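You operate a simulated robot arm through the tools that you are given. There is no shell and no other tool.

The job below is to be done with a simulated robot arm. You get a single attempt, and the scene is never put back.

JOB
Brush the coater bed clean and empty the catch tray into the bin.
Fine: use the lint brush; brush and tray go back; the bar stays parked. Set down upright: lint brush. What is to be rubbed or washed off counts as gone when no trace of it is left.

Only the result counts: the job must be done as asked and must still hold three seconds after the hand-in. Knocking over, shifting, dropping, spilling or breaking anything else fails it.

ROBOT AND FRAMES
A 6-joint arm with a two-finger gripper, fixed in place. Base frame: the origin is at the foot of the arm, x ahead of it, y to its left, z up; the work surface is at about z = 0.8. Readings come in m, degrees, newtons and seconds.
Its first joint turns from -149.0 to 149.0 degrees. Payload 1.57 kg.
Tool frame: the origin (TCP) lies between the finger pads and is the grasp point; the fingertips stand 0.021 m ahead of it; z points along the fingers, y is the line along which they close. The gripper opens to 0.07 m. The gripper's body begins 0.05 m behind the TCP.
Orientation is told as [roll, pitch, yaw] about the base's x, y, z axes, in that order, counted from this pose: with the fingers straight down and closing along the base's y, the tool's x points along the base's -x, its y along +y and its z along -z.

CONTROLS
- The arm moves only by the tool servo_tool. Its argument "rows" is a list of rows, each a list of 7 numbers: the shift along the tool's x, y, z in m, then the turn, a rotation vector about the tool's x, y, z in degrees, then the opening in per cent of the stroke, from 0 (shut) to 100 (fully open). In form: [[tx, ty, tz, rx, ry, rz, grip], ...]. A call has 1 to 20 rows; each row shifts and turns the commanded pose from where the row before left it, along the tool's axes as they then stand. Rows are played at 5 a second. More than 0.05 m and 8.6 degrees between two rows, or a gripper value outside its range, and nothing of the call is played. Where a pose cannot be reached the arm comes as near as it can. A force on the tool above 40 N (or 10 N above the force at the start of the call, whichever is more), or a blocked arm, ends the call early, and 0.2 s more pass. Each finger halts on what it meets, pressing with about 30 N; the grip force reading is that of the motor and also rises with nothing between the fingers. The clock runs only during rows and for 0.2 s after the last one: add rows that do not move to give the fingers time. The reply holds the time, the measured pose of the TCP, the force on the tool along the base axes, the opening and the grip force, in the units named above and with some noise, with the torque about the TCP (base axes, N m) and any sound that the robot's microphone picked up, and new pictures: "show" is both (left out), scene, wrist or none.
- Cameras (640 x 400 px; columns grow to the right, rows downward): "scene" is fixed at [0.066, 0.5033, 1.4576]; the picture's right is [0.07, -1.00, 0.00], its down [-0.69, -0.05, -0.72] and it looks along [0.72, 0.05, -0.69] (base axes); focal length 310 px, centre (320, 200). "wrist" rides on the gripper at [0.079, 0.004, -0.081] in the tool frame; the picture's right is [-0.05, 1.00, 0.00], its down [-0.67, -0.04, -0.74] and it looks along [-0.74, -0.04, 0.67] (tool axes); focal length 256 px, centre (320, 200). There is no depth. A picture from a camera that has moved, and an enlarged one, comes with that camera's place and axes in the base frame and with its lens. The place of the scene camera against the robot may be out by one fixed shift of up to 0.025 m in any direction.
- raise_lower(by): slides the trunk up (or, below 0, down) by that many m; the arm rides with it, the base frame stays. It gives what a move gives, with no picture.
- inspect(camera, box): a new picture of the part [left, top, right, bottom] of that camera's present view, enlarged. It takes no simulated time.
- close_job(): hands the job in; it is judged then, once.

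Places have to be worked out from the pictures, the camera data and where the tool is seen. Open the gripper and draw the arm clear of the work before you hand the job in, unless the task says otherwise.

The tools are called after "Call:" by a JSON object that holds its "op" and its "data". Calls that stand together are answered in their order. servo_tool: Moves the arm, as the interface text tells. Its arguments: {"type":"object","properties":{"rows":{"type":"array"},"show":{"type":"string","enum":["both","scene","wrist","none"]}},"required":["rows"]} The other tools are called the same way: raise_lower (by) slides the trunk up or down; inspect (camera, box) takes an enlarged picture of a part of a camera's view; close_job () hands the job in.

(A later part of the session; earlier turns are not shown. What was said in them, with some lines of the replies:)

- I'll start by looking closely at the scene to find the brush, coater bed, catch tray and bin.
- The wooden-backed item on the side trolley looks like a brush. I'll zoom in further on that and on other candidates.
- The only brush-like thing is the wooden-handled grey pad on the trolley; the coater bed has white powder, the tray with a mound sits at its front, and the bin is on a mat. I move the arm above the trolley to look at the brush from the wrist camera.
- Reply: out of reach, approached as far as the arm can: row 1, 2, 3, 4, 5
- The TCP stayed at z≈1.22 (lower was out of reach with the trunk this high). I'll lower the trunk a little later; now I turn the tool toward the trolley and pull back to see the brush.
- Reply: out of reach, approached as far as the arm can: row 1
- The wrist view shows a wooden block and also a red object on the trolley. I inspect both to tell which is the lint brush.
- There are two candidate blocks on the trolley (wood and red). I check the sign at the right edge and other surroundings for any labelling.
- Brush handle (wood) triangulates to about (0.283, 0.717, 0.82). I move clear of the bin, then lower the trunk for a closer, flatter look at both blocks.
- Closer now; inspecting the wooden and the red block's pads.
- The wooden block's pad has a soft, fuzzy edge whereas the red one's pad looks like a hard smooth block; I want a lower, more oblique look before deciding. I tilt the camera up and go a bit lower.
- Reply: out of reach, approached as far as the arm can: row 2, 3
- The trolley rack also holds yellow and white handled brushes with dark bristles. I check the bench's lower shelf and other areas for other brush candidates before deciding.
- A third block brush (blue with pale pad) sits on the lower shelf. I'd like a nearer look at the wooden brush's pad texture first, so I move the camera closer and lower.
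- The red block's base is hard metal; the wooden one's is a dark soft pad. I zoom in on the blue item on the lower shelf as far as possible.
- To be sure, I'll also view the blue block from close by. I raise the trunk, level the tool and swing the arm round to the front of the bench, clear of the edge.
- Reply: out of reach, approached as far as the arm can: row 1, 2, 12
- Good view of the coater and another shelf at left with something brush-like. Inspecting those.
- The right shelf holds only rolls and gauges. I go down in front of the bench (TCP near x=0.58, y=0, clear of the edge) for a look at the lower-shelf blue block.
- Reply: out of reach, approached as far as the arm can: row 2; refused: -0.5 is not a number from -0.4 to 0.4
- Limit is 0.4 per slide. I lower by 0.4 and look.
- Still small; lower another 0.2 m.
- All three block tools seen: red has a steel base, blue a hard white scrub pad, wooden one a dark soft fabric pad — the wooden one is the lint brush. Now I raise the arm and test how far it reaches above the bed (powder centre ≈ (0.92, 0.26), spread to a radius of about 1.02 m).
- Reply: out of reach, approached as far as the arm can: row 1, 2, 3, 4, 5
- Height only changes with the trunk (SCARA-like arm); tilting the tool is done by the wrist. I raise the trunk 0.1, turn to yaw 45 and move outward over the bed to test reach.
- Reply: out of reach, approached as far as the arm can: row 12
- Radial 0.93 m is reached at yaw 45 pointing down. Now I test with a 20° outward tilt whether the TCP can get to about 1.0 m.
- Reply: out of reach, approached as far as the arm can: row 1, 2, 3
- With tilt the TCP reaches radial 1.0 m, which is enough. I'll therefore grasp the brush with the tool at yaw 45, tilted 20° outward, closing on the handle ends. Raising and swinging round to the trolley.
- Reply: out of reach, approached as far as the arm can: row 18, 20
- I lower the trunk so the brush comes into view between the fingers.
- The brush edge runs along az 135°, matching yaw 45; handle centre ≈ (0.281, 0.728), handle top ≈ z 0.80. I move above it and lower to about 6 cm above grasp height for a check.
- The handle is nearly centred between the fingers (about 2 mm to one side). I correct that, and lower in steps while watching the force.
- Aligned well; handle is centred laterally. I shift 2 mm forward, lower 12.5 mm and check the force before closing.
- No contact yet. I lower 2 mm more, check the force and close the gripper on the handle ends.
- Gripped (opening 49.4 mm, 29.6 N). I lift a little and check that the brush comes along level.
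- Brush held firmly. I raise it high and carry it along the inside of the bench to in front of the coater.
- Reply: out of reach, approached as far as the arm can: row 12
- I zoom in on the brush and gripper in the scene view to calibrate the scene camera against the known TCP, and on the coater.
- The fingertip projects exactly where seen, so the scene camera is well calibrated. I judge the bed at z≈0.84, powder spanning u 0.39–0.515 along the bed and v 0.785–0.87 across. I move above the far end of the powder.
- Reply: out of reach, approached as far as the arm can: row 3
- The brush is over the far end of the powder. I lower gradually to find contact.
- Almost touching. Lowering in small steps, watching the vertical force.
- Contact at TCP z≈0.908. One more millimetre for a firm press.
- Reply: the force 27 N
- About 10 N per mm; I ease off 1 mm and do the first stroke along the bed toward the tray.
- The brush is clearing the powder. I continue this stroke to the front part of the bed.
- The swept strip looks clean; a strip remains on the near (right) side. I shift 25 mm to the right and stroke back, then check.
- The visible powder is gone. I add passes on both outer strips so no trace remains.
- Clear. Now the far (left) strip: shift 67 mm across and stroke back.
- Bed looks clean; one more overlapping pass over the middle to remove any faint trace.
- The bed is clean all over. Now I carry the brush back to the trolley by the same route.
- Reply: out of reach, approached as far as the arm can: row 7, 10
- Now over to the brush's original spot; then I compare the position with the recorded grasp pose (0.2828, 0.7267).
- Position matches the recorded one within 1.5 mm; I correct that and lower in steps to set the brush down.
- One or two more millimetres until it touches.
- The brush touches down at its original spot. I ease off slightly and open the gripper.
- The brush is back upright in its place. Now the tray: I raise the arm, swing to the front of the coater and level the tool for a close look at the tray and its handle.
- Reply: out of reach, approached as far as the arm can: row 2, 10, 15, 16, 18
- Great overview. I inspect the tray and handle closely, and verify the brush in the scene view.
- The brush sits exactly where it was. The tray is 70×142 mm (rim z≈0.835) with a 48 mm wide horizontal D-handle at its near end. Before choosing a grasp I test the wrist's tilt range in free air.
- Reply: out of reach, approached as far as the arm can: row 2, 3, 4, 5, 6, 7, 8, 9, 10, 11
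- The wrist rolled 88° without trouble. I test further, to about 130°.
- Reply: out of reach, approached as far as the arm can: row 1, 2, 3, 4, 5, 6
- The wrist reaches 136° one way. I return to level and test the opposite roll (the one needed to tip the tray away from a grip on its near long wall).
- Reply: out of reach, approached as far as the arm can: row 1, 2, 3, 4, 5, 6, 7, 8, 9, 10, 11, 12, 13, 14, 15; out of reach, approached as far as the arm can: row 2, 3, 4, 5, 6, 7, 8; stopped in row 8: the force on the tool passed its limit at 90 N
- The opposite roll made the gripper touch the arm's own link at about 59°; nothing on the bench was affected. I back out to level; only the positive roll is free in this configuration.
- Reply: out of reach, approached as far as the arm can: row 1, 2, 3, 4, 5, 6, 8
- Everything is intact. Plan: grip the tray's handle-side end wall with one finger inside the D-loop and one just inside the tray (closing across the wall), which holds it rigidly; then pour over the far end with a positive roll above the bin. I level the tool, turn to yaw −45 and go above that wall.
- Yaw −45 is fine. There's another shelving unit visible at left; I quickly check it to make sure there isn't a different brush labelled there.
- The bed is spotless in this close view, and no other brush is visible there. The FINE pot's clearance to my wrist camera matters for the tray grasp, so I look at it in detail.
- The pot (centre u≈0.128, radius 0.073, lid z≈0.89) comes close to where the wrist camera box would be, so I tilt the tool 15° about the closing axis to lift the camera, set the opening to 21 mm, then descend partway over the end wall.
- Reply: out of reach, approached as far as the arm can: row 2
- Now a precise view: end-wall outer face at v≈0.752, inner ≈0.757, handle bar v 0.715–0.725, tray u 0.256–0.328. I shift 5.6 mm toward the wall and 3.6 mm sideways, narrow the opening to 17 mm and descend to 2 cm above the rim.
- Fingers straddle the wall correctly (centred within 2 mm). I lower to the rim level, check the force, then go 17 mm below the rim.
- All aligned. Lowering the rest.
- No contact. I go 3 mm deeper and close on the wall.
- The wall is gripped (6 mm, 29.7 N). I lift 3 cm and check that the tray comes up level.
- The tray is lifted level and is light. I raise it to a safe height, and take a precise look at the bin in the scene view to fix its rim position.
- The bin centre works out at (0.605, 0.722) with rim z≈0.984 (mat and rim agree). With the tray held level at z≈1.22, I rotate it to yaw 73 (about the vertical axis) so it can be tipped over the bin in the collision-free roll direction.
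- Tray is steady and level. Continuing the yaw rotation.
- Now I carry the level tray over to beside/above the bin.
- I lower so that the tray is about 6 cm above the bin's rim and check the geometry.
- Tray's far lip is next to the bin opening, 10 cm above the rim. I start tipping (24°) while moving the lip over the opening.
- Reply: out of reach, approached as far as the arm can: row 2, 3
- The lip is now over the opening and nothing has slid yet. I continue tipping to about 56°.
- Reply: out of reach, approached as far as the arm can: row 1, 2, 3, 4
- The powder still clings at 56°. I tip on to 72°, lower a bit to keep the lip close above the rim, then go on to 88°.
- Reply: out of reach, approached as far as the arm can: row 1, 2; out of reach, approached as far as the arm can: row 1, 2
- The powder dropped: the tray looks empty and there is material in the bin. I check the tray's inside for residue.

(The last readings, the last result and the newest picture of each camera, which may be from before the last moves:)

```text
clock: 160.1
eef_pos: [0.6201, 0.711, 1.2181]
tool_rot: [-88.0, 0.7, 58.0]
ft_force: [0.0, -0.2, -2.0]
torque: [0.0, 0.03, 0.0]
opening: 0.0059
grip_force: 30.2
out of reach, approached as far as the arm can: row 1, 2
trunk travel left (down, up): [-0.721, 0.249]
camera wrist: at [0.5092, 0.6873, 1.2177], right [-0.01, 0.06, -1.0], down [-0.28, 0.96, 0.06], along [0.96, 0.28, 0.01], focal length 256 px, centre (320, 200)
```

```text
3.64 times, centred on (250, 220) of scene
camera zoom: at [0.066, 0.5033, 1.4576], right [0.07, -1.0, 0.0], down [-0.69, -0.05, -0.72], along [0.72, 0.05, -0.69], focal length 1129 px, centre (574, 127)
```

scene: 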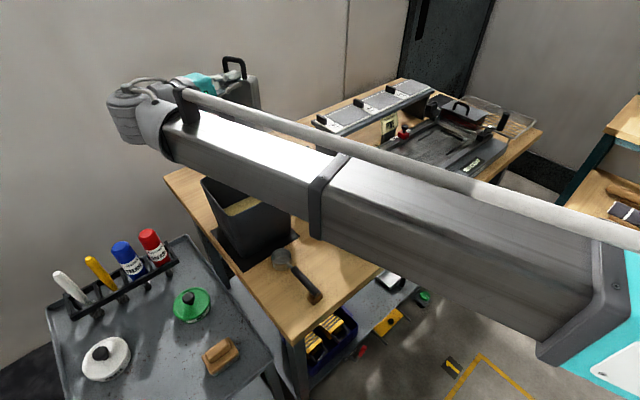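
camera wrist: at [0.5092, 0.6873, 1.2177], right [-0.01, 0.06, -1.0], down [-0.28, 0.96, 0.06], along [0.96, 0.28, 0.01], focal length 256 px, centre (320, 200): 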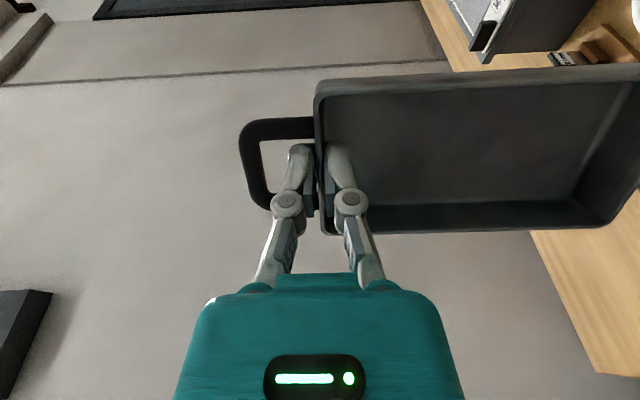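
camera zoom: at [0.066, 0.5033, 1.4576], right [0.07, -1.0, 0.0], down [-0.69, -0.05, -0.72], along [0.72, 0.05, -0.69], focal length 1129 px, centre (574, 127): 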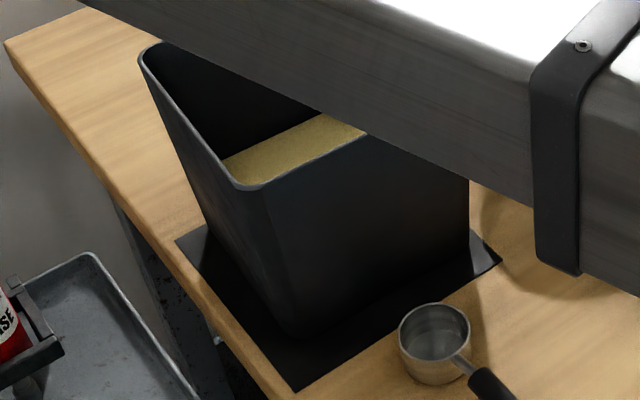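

The bin holds the powder and the tray looks empty. To be sure nothing clings, I tip further to ~112° and wait a second.

Call:
{"op": "servo_tool", "data": {"rows": [[0.0052, 0.0007, -0.0193, 7.726, 0, 2.077, 0], [0.0052, -0.0021, -0.0192, 7.726, 0, 2.077, 0], [0.005, -0.0048, -0.0187, 7.726, 0, 2.077, 0], [0, 0, 0, 0, 0, 0, 0], [0, 0, 0, 0, 0, 0, 0], [0, 0, 0, 0, 0, 0, 0], [0, 0, 0, 0, 0, 0, 0], [0, 0, 0, 0, 0, 0, 0]], "show": "both"}}

```text
clock: 161.9
eef_pos: [0.5633, 0.7305, 1.2926]
tool_rot: [-111.1, -5.5, 59.0]
ft_force: [-0.2, -0.7, -2.0]
torque: [0.0, 0.07, -0.05]
opening: 0.0061
grip_force: 29.6
out of reach, approached as far as the arm can: row 1, 2, 3
trunk travel left (down, up): [-0.721, 0.249]
camera wrist: at [0.4599, 0.7044, 1.2511], right [0.38, -0.06, -0.92], down [-0.25, 0.95, -0.17], along [0.89, 0.3, 0.35], focal length 256 px, centre (320, 200)
```

scene: 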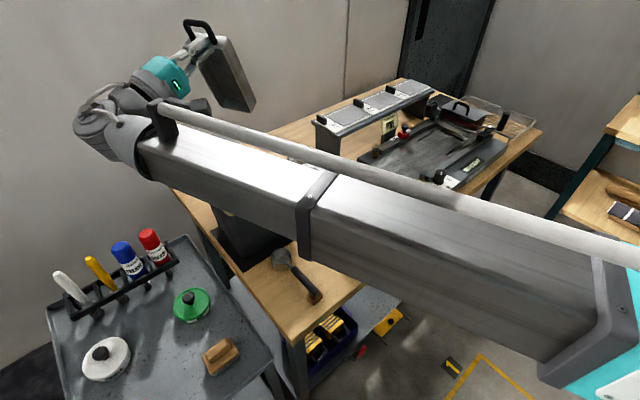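
wrist: 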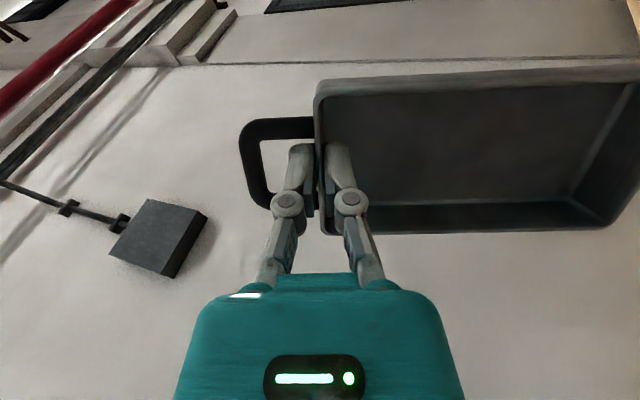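

Empty. I raise by 0.1 m and bring the tray back level by reversing the tipping motion.

Call:
{"op": "raise_lower", "data": {"by": 0.1}}

Call:
{"op": "servo_tool", "data": {"rows": [[-0.0048, 0.0075, 0.0179, -7.726, 0, -2.077, 0], [-0.005, 0.0048, 0.0187, -7.726, 0, -2.077, 0], [-0.0052, 0.0021, 0.0192, -7.726, 0, -2.077, 0], [-0.0017, -0.0002, 0.0063, -7.726, 0, -2.077, 0], [-0.0017, -0.0011, 0.0062, -7.726, 0, -2.077, 0], [-0.002, -0.0025, 0.0073, -7.726, 0, -2.077, 0], [-0.0019, -0.0035, 0.0069, -7.726, 0, -2.077, 0], [-0.0018, -0.0048, 0.0068, -7.726, 0, -2.077, 0], [-0.0016, -0.0057, 0.0061, -7.726, 0, -2.077, 0], [0.0031, -0.0034, 0.0038, -7.726, 0, -2.077, 0], [0.0033, -0.0034, 0.0031, -7.726, 0, -2.077, 0], [0.0221, -0.0061, 0.0087, -7.726, 0, -2.077, 0], [0.0199, -0.0048, 0.0068, -7.726, 0, -2.077, 0], [0.0134, -0.004, 0.0041, -7.726, 0, -2.077, 0], [0, 0, 0, 0, 0, 0, 0]], "show": "both"}}

```text
clock: 163.2
eef_pos: [0.5615, 0.7313, 1.3919]
tool_rot: [-111.1, -5.5, 59.0]
ft_force: [0.4, 0.1, -2.1]
torque: [0.02, 0.03, 0.02]
opening: 0.0059
grip_force: 30.0
trunk travel left (down, up): [-0.821, 0.149]
```

```text
clock: 166.4
eef_pos: [0.6661, 0.6304, 1.146]
tool_rot: [0.4, 15.1, 73.2]
ft_force: [0.6, -0.8, -1.3]
torque: [-0.03, -0.07, 0.05]
opening: 0.006
grip_force: 30.0
out of reach, approached as far as the arm can: row 1, 2, 3, 4, 5, 6, 7, 8, 9, 10, 11, 12, 13
trunk travel left (down, up): [-0.821, 0.149]
camera wrist: at [0.6473, 0.5782, 1.2444], right [-0.94, 0.34, -0.01], down [0.28, 0.79, 0.55], along [0.19, 0.51, -0.84], focal length 256 px, centre (320, 200)
```

scene: 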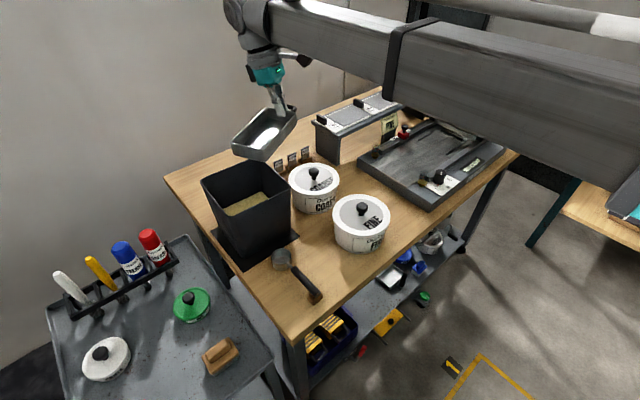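
wrist: 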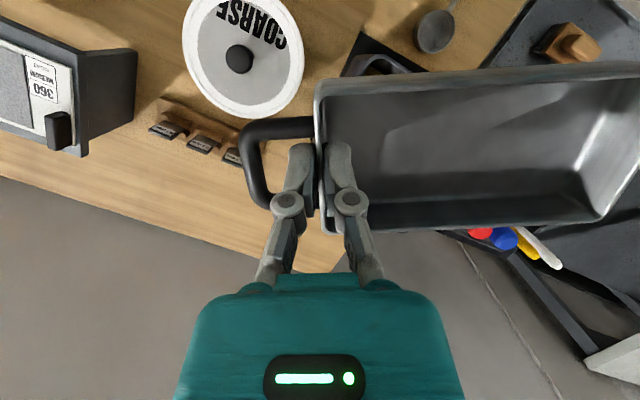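

Tray is level and clean inside, the bin has the powder. I check for any spill around the bin and any residue in the tray.

Call:
{"op": "inspect", "data": {"camera": "scene", "box": [180, 90, 320, 275]}}

Call:
{"op": "inspect", "data": {"camera": "wrist", "box": [300, 50, 640, 250]}}

```text
2.16 times, centred on (250, 182) of scene
camera zoom: at [0.066, 0.5033, 1.4576], right [0.07, -1.0, 0.0], down [-0.69, -0.05, -0.72], along [0.72, 0.05, -0.69], focal length 671 px, centre (471, 238)
```

zoom: 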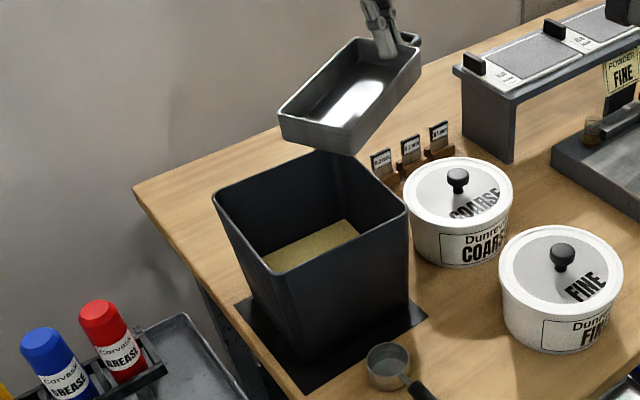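

```text
1.88 times, centred on (470, 150) of wrist
camera zoom: at [0.6473, 0.5782, 1.2444], right [-0.94, 0.34, -0.01], down [0.28, 0.79, 0.55], along [0.19, 0.51, -0.84], focal length 482 px, centre (38, 294)
```

zoom: 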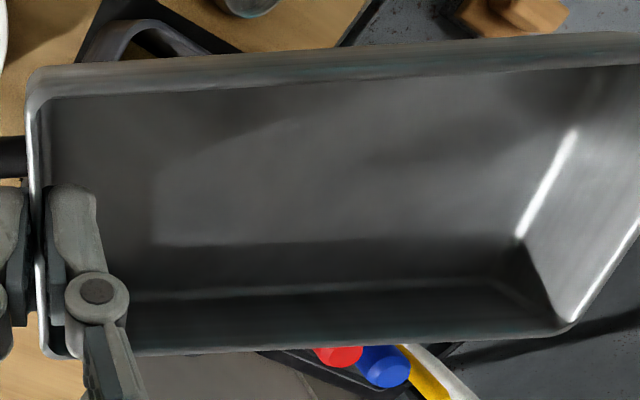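

All clean, no spill. I carry the tray back and rotate it to its original heading.

Call:
{"op": "servo_tool", "data": {"rows": [[0.0262, -0.016, 0.007, 0, 0, 0, 0], [0.0262, -0.016, 0.007, 0, 0, 0, 0], [0.0262, -0.016, 0.007, 0, 0, 0, 0], [0.0262, -0.016, 0.007, 0, 0, 0, 0], [0.0262, -0.016, 0.007, 0, 0, 0, 0], [0.0262, -0.016, 0.007, 0, 0, 0, 0], [0.0262, -0.016, 0.007, 0, 0, 0, 0], [0.0262, -0.016, 0.007, 0, 0, 0, 0], [0.0262, -0.016, 0.007, 0, 0, 0, 0], [0.0262, -0.016, 0.007, 0, 0, 0, 0], [0, 0, 0, 0, 0, 0, 0]], "show": "none"}}

Call:
{"op": "servo_tool", "data": {"rows": [[0, 0, 0, -1.915, 0, 7.122, 0], [0, 0, 0, -1.915, 0, 7.122, 0], [0, 0, 0, -1.915, 0, 7.122, 0], [0, 0, 0, -1.915, 0, 7.122, 0], [0, 0, 0, -1.915, 0, 7.122, 0], [0, 0, 0, -1.915, 0, 7.122, 0], [0, 0, 0, -1.915, 0, 7.122, 0], [0, 0, 0, -1.915, 0, 7.122, 0], [0, 0, 0, -1.915, 0, 7.122, 0], [0, 0, 0, -1.915, 0, 7.122, 0], [0, 0, 0, -1.915, 0, 7.122, 0], [0, 0, 0, -1.915, 0, 7.122, 0], [0, 0, 0, -1.915, 0, 7.122, 0], [0, 0, 0, -1.915, 0, 7.122, 0], [0, 0, 0, -1.915, 0, 7.122, 0], [0, 0, 0, -1.915, 0, 7.122, 0], [0, 0, 0, 0, 0, 0, 0]], "show": "both"}}

```text
clock: 168.8
eef_pos: [0.7406, 0.3207, 1.146]
tool_rot: [0.3, 15.2, 73.1]
ft_force: [0.3, 0.5, -2.0]
torque: [-0.04, -0.1, 0.0]
opening: 0.0062
grip_force: 30.3
trunk travel left (down, up): [-0.821, 0.149]
```

```text
clock: 172.4
eef_pos: [0.7425, 0.3215, 1.1455]
tool_rot: [0.0, 15.3, -45.1]
ft_force: [0.1, 0.0, -1.4]
torque: [-0.05, 0.07, 0.0]
opening: 0.006
grip_force: 29.9
trunk travel left (down, up): [-0.821, 0.149]
camera wrist: at [0.706, 0.3646, 1.2448], right [0.74, 0.67, -0.02], down [0.57, -0.62, 0.54], along [0.35, -0.41, -0.84], focal length 256 px, centre (320, 200)
```

scene: 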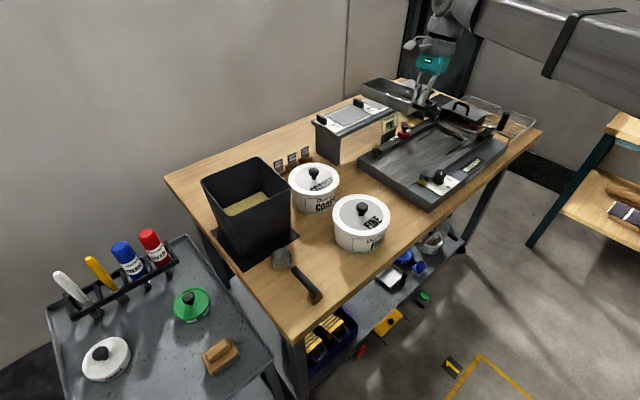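
wrist: 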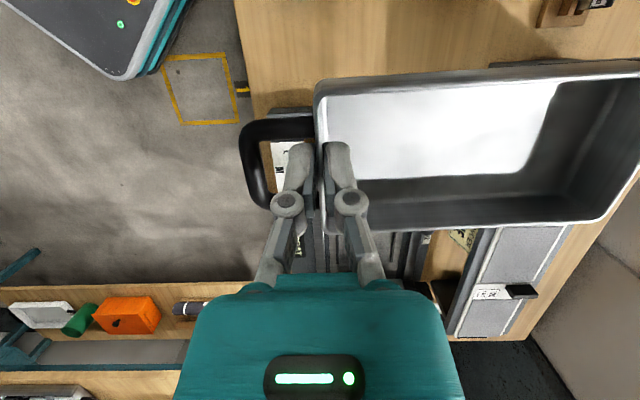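

Back at the original heading; offset from the pick pose is about 2–3 mm. I correct it and lower most of the way.

Call:
{"op": "servo_tool", "data": {"rows": [[0.0023, -0.0006, 0.0006, 0, -0.25, 0, 0], [0, 0, 0, 0, 0, 0, 0]], "show": "none"}}

Call:
{"op": "raise_lower", "data": {"by": -0.27}}

Call:
{"op": "servo_tool", "data": {"rows": [[0, 0, 0, 0, 0, 0, 0]], "show": "both"}}

Call:
{"op": "servo_tool", "data": {"rows": [[0, 0, 0, 0, 0, 0, 0]], "show": "none"}}

Call:
{"op": "inspect", "data": {"camera": "scene", "box": [350, 140, 430, 210]}}

```text
clock: 173.0
eef_pos: [0.7394, 0.3234, 1.1462]
tool_rot: [-0.1, 15.1, -45.0]
ft_force: [-1.2, 0.2, -2.2]
torque: [-0.06, 0.07, 0.03]
opening: 0.0061
grip_force: 29.9
trunk travel left (down, up): [-0.821, 0.149]
```

```text
clock: 175.7
eef_pos: [0.7384, 0.3226, 0.8767]
tool_rot: [-0.1, 15.1, -45.0]
ft_force: [0.0, -0.5, -1.9]
torque: [-0.08, 0.04, 0.0]
opening: 0.0062
grip_force: 30.1
trunk travel left (down, up): [-0.551, 0.419]
```

```text
clock: 176.1
eef_pos: [0.7382, 0.325, 0.8779]
tool_rot: [0.0, 15.0, -45.0]
ft_force: [-0.2, -0.8, -1.5]
torque: [-0.07, 0.09, 0.01]
opening: 0.006
grip_force: 29.5
trunk travel left (down, up): [-0.551, 0.419]
camera wrist: at [0.7035, 0.3663, 0.9744], right [0.74, 0.67, -0.02], down [0.57, -0.62, 0.55], along [0.36, -0.41, -0.84], focal length 256 px, centre (320, 200)
```

scene: 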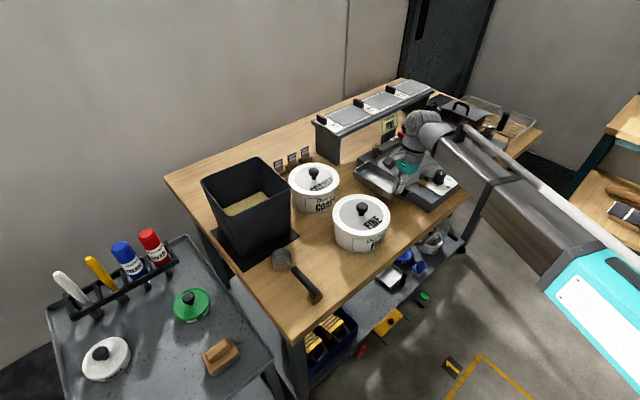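
wrist: 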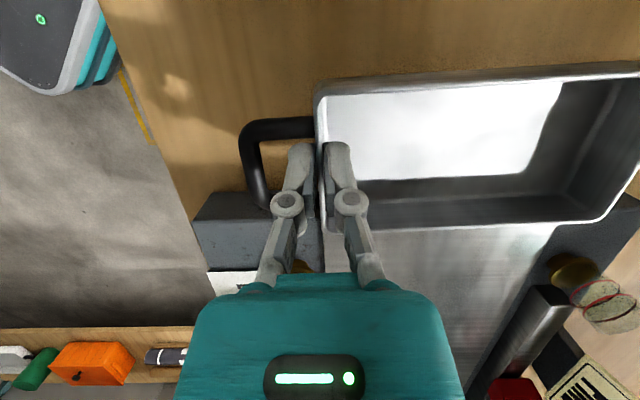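

```text
clock: 176.5
eef_pos: [0.7378, 0.3229, 0.8758]
tool_rot: [-0.1, 15.1, -45.0]
ft_force: [0.4, 0.9, -1.5]
torque: [-0.1, 0.1, 0.03]
opening: 0.0059
grip_force: 29.6
trunk travel left (down, up): [-0.551, 0.419]
```

```text
5.71 times, centred on (390, 175) of scene
camera zoom: at [0.066, 0.5033, 1.4576], right [0.07, -1.0, 0.0], down [-0.69, -0.05, -0.72], along [0.72, 0.05, -0.69], focal length 1774 px, centre (-80, 343)
```

zoom: 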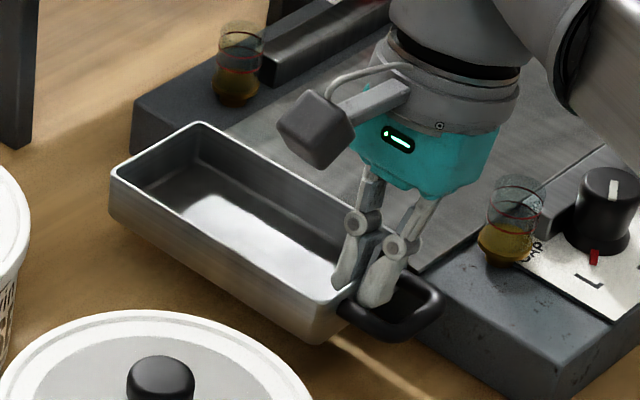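

Within about 1 mm of the pick pose. I nudge 1 mm, lower to just above the table and then in small steps.

Call:
{"op": "servo_tool", "data": {"rows": [[-0.001, 0, -0.0003, 0, 0, 0, 0], [0, 0, 0, 0, 0, 0, 0]], "show": "none"}}

Call:
{"op": "raise_lower", "data": {"by": -0.034}}

Call:
{"op": "raise_lower", "data": {"by": -0.003}}

Call:
{"op": "raise_lower", "data": {"by": -0.002}}

```text
clock: 177.1
eef_pos: [0.7402, 0.3225, 0.8753]
tool_rot: [-0.2, 15.1, -44.9]
ft_force: [-0.3, -0.1, -1.9]
torque: [-0.09, 0.07, 0.01]
opening: 0.0058
grip_force: 30.3
trunk travel left (down, up): [-0.551, 0.419]
```

```text
clock: 177.9
eef_pos: [0.74, 0.3226, 0.8431]
tool_rot: [-0.1, 15.1, -45.0]
ft_force: [0.3, 0.3, -1.5]
torque: [-0.07, 0.07, 0.01]
opening: 0.0059
grip_force: 30.1
trunk travel left (down, up): [-0.517, 0.453]
```

```text
clock: 178.4
eef_pos: [0.7405, 0.3218, 0.8385]
tool_rot: [-0.1, 15.1, -45.0]
ft_force: [0.2, 0.9, -1.9]
torque: [-0.06, 0.02, 0.03]
opening: 0.006
grip_force: 29.9
trunk travel left (down, up): [-0.514, 0.456]
```

```text
clock: 179.0
eef_pos: [0.7403, 0.3238, 0.8363]
tool_rot: [-0.1, 15.0, -44.9]
ft_force: [-0.5, -0.2, 1.8]
torque: [-0.08, -0.08, 0.07]
opening: 0.0061
grip_force: 29.8
trunk travel left (down, up): [-0.512, 0.458]
```

Contact with the table at the original height. I seat it half a millimetre more and check, then release.

Call:
{"op": "raise_lower", "data": {"by": -0.0005}}

Call:
{"op": "servo_tool", "data": {"rows": [[0, 0, 0, 0, 0, 0, 6], [0, 0, 0, 0, 0, 0, 10], [0, 0, 0, 0, 0, 0, 14], [0, 0, 0, 0, 0, 0, 18], [0, 0, 0, 0, 0, 0, 22], [0, 0, 0, 0, 0, 0, 22], [0, 0, 0, 0, 0, 0, 22]], "show": "both"}}

Call:
{"op": "inspect", "data": {"camera": "wrist", "box": [240, 80, 400, 220]}}

Call:
{"op": "inspect", "data": {"camera": "scene", "box": [350, 150, 430, 220]}}

```text
clock: 179.5
eef_pos: [0.74, 0.3223, 0.837]
tool_rot: [0.0, 15.1, -45.1]
ft_force: [1.6, 1.3, 8.9]
torque: [-0.05, -0.14, 0.03]
opening: 0.0062
grip_force: 30.0
trunk travel left (down, up): [-0.512, 0.458]
```

```text
clock: 181.1
eef_pos: [0.7403, 0.3229, 0.8374]
tool_rot: [-0.1, 15.1, -45.0]
ft_force: [0.2, -0.6, -0.6]
torque: [-0.01, 0.01, -0.01]
opening: 0.0155
grip_force: 0.0
trunk travel left (down, up): [-0.512, 0.458]
camera wrist: at [0.7044, 0.3654, 0.935], right [0.74, 0.67, -0.02], down [0.57, -0.62, 0.55], along [0.36, -0.41, -0.84], focal length 256 px, centre (320, 200)
```

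scene: 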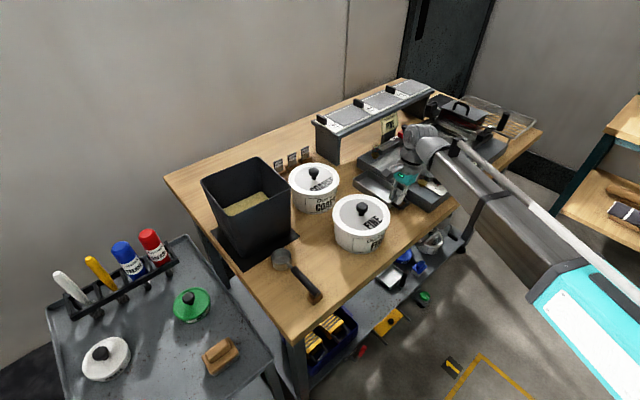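
wrist: 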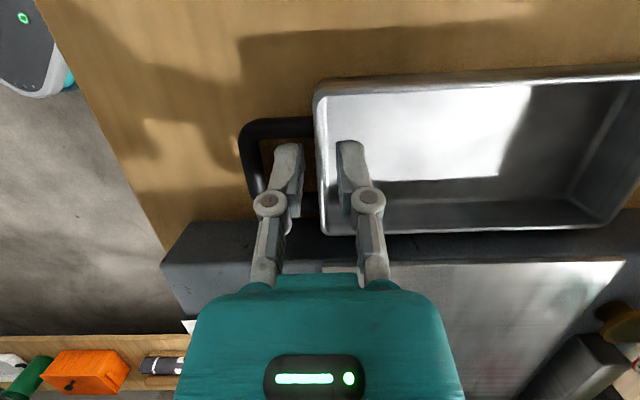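

```text
2.86 times, centred on (320, 150) of wrist
camera zoom: at [0.7044, 0.3654, 0.935], right [0.74, 0.67, -0.02], down [0.57, -0.62, 0.55], along [0.36, -0.41, -0.84], focal length 731 px, centre (320, 343)
```

zoom: 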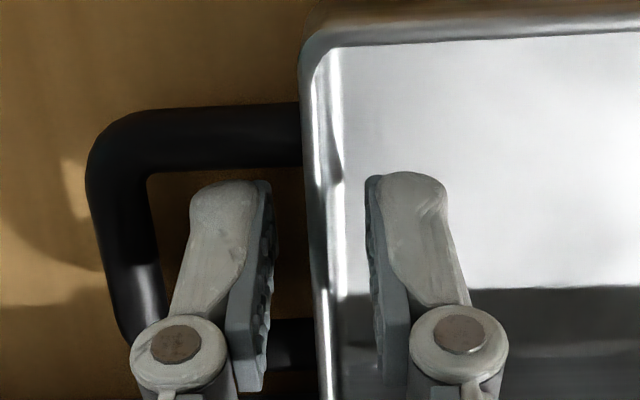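

```text
5.71 times, centred on (390, 185) of scene
camera zoom: at [0.066, 0.5033, 1.4576], right [0.07, -1.0, 0.0], down [-0.69, -0.05, -0.72], along [0.72, 0.05, -0.69], focal length 1774 px, centre (-80, 286)
```

zoom: 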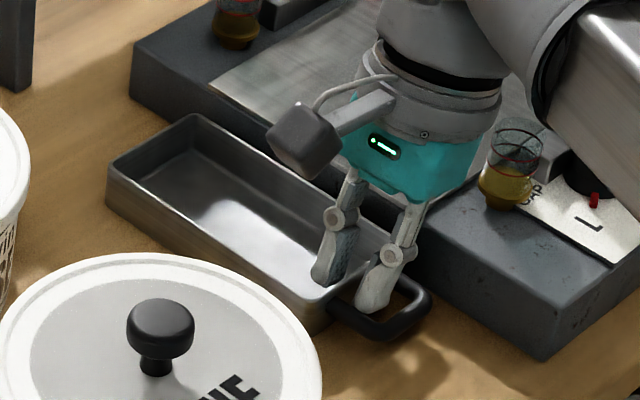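

The tray is back exactly where it was. I raise the gripper straight up out of it.

Call:
{"op": "raise_lower", "data": {"by": 0.05}}

Call:
{"op": "raise_lower", "data": {"by": 0.3}}

Call:
{"op": "servo_tool", "data": {"rows": [[0, 0, 0, 0, -5, 0, 40], [0, 0, 0, 0, -5, 0, 70], [0, 0, 0, 0, -5, 0, 100], [0, 0, 0, 0, 0, 0, 100], [0, 0, 0, 0, 0, 0, 100]], "show": "both"}}

Call:
{"op": "inspect", "data": {"camera": "scene", "box": [340, 90, 540, 220]}}

Call:
{"op": "inspect", "data": {"camera": "wrist", "box": [240, 0, 480, 170]}}

```text
clock: 182.0
eef_pos: [0.7403, 0.323, 0.8875]
tool_rot: [-0.1, 15.1, -45.0]
ft_force: [-0.6, -0.2, 0.2]
torque: [-0.01, 0.01, -0.01]
opening: 0.0158
grip_force: 0.0
trunk travel left (down, up): [-0.562, 0.408]
```

```text
clock: 185.0
eef_pos: [0.7402, 0.3219, 1.1864]
tool_rot: [-0.2, 15.1, -44.9]
ft_force: [-0.1, 0.1, 1.1]
torque: [0.02, -0.01, 0.0]
opening: 0.0157
grip_force: 0.0
trunk travel left (down, up): [-0.862, 0.108]
```

```text
clock: 186.2
eef_pos: [0.7395, 0.3209, 1.1809]
tool_rot: [-0.1, 0.1, -45.1]
ft_force: [0.3, 0.7, -0.5]
torque: [-0.01, -0.01, -0.02]
opening: 0.0699
grip_force: 0.1
out of reach, approached as far as the arm can: row 1
trunk travel left (down, up): [-0.862, 0.108]
camera wrist: at [0.6874, 0.3817, 1.2608], right [0.74, 0.67, 0.0], down [0.45, -0.5, 0.74], along [0.5, -0.55, -0.67], focal length 256 px, centre (320, 200)
```

scene: 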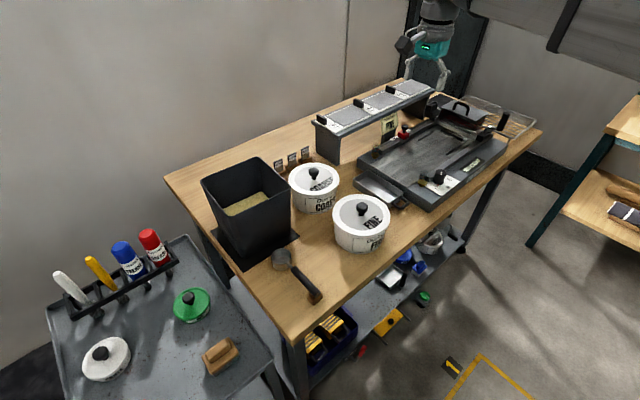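
wrist: 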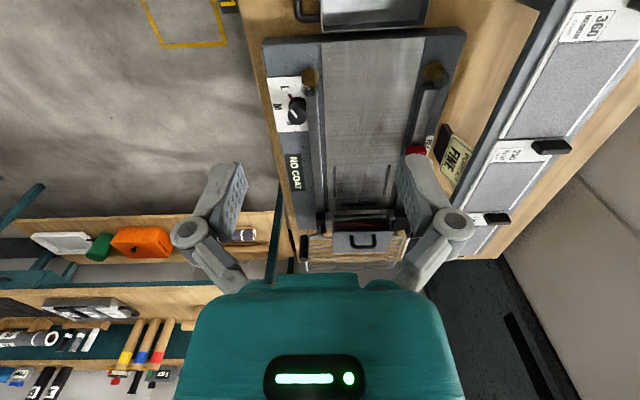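

```text
3.08 times, centred on (440, 155) of scene
camera zoom: at [0.066, 0.5033, 1.4576], right [0.07, -1.0, 0.0], down [-0.69, -0.05, -0.72], along [0.72, 0.05, -0.69], focal length 955 px, centre (-49, 338)
```

zoom: 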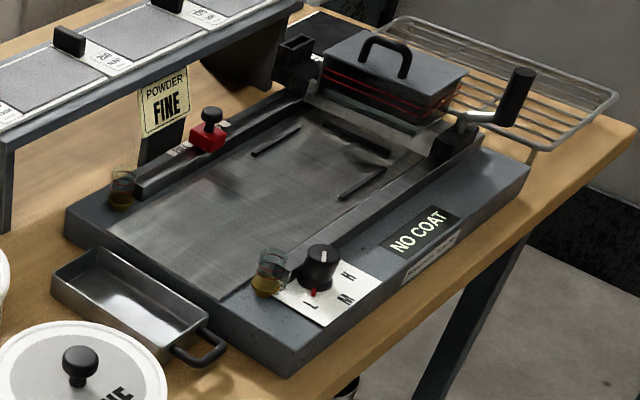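

```text
2.35 times, centred on (360, 85) of wrist
camera zoom: at [0.6874, 0.3817, 1.2608], right [0.74, 0.67, 0.0], down [0.45, -0.5, 0.74], along [0.5, -0.55, -0.67], focal length 602 px, centre (226, 471)
```

zoom: 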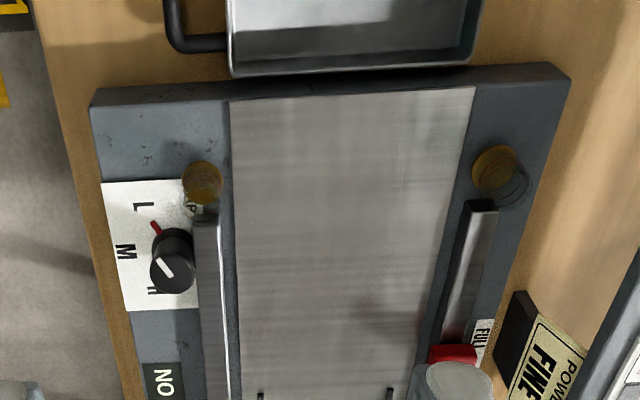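

Everything is in order: bed clean, bar parked, tray back and empty. I draw the arm clear of the bench with the gripper open.

Call:
{"op": "raise_lower", "data": {"by": 0.08}}

Call:
{"op": "servo_tool", "data": {"rows": [[-0.0142, -0.0425, 0, 0, 0, 0, 100], [-0.0142, -0.0425, 0, 0, 0, 0, 100], [-0.0142, -0.0425, 0, 0, 0, 0, 100], [-0.0142, -0.0425, 0, 0, 0, 0, 100], [-0.0142, -0.0425, 0, 0, 0, 0, 100], [-0.0142, -0.0425, 0, 0, 0, 0, 100], [-0.0142, -0.0425, 0, 0, 0, 0, 100], [-0.0142, -0.0425, 0, 0, 0, 0, 100], [0, 0, 0, 0, 0, 0, 100], [0, 0, 0, 0, 0, 0, 100]], "show": "both"}}

Call:
{"op": "inspect", "data": {"camera": "scene", "box": [345, 110, 465, 220]}}

Call:
{"op": "inspect", "data": {"camera": "scene", "box": [40, 140, 340, 400]}}

```text
clock: 187.3
eef_pos: [0.7404, 0.3228, 1.2598]
tool_rot: [-0.1, 0.1, -45.0]
ft_force: [0.6, -0.2, -0.9]
torque: [-0.02, 0.01, -0.02]
opening: 0.0698
grip_force: 0.0
trunk travel left (down, up): [-0.942, 0.028]
```

```text
clock: 189.6
eef_pos: [0.5788, 0.0031, 1.2608]
tool_rot: [-0.2, 0.2, -44.9]
ft_force: [0.2, 0.1, -0.3]
torque: [0.03, 0.0, 0.0]
opening: 0.0697
grip_force: 0.0
out of reach, approached as far as the arm can: row 8
trunk travel left (down, up): [-0.942, 0.028]
camera wrist: at [0.5278, 0.0625, 1.341], right [0.74, 0.67, 0.0], down [0.45, -0.5, 0.74], along [0.5, -0.55, -0.67], focal length 256 px, centre (320, 200)
```

scene: 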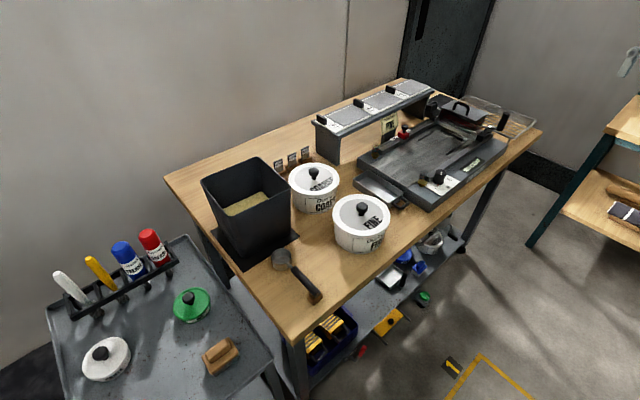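
wrist: 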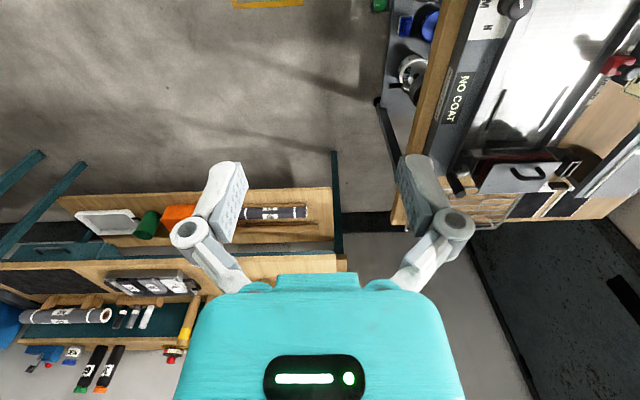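

```text
3.64 times, centred on (405, 165) of scene
camera zoom: at [0.066, 0.5033, 1.4576], right [0.07, -1.0, 0.0], down [-0.69, -0.05, -0.72], along [0.72, 0.05, -0.69], focal length 1129 px, centre (11, 327)
```

zoom: 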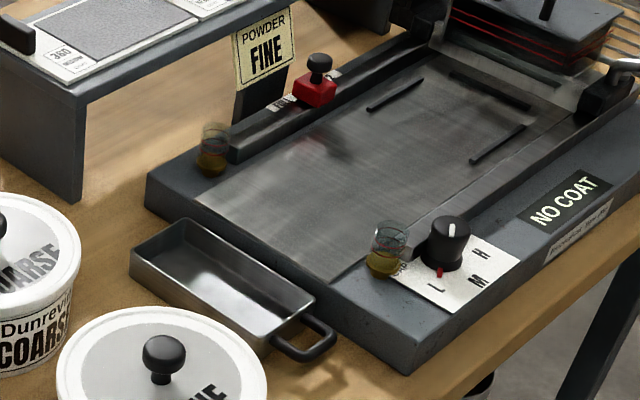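

```text
1.54 times, centred on (190, 270) of scene
camera zoom: at [0.066, 0.5033, 1.4576], right [0.07, -1.0, 0.0], down [-0.69, -0.05, -0.72], along [0.72, 0.05, -0.69], focal length 478 px, centre (520, 92)
```

zoom: 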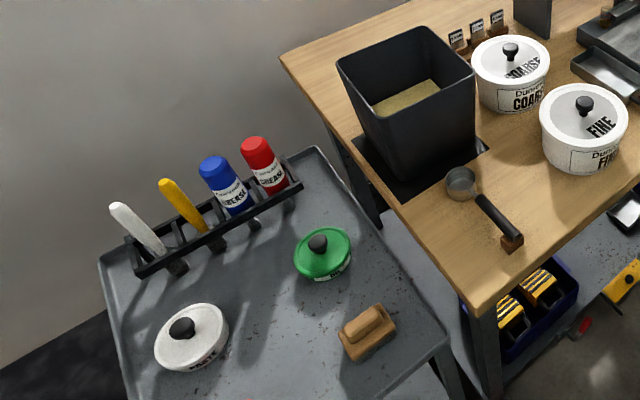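

The final views show the bed clean, the tray empty and back in place, and the powder in the bin. The lint brush stands upright in its spot, the bar is still parked, and the arm is clear with the gripper open, so I hand the job in.

Call:
{"op": "close_job", "data": {}}

```text
The job is handed in.
```

I brushed the coater bed clean, emptied the catch tray into the bin and handed the job in. The reply only confirmed the hand-in, so I don't have the judging result.

- **Bed:** no powder is visible in the final pictures. I brushed it in overlapping strokes across the whole powder patch.
- **Tray:** it looks empty and is back in its original spot. The powder is in the bin, and I saw no spill around it.
- **Brush:** it stands upright on the trolley where it was, to within about a millimetre.
- **Bar:** I never touched it, and it is still parked.

**Which brush:** nothing was labelled "lint brush", so I had to choose. I used the wooden block with the soft dark fabric pad on the trolley. The red block has a hard metal-looking base, and the blue block on the lower shelf has a plain white pad.

**Arm contact:** while I tested the wrist's range in mid-air, the gripper ran into something and the move stopped at 90 N. It was most likely the arm's own link, as nothing else was near. Nothing on the bench or trolley looked disturbed afterwards.
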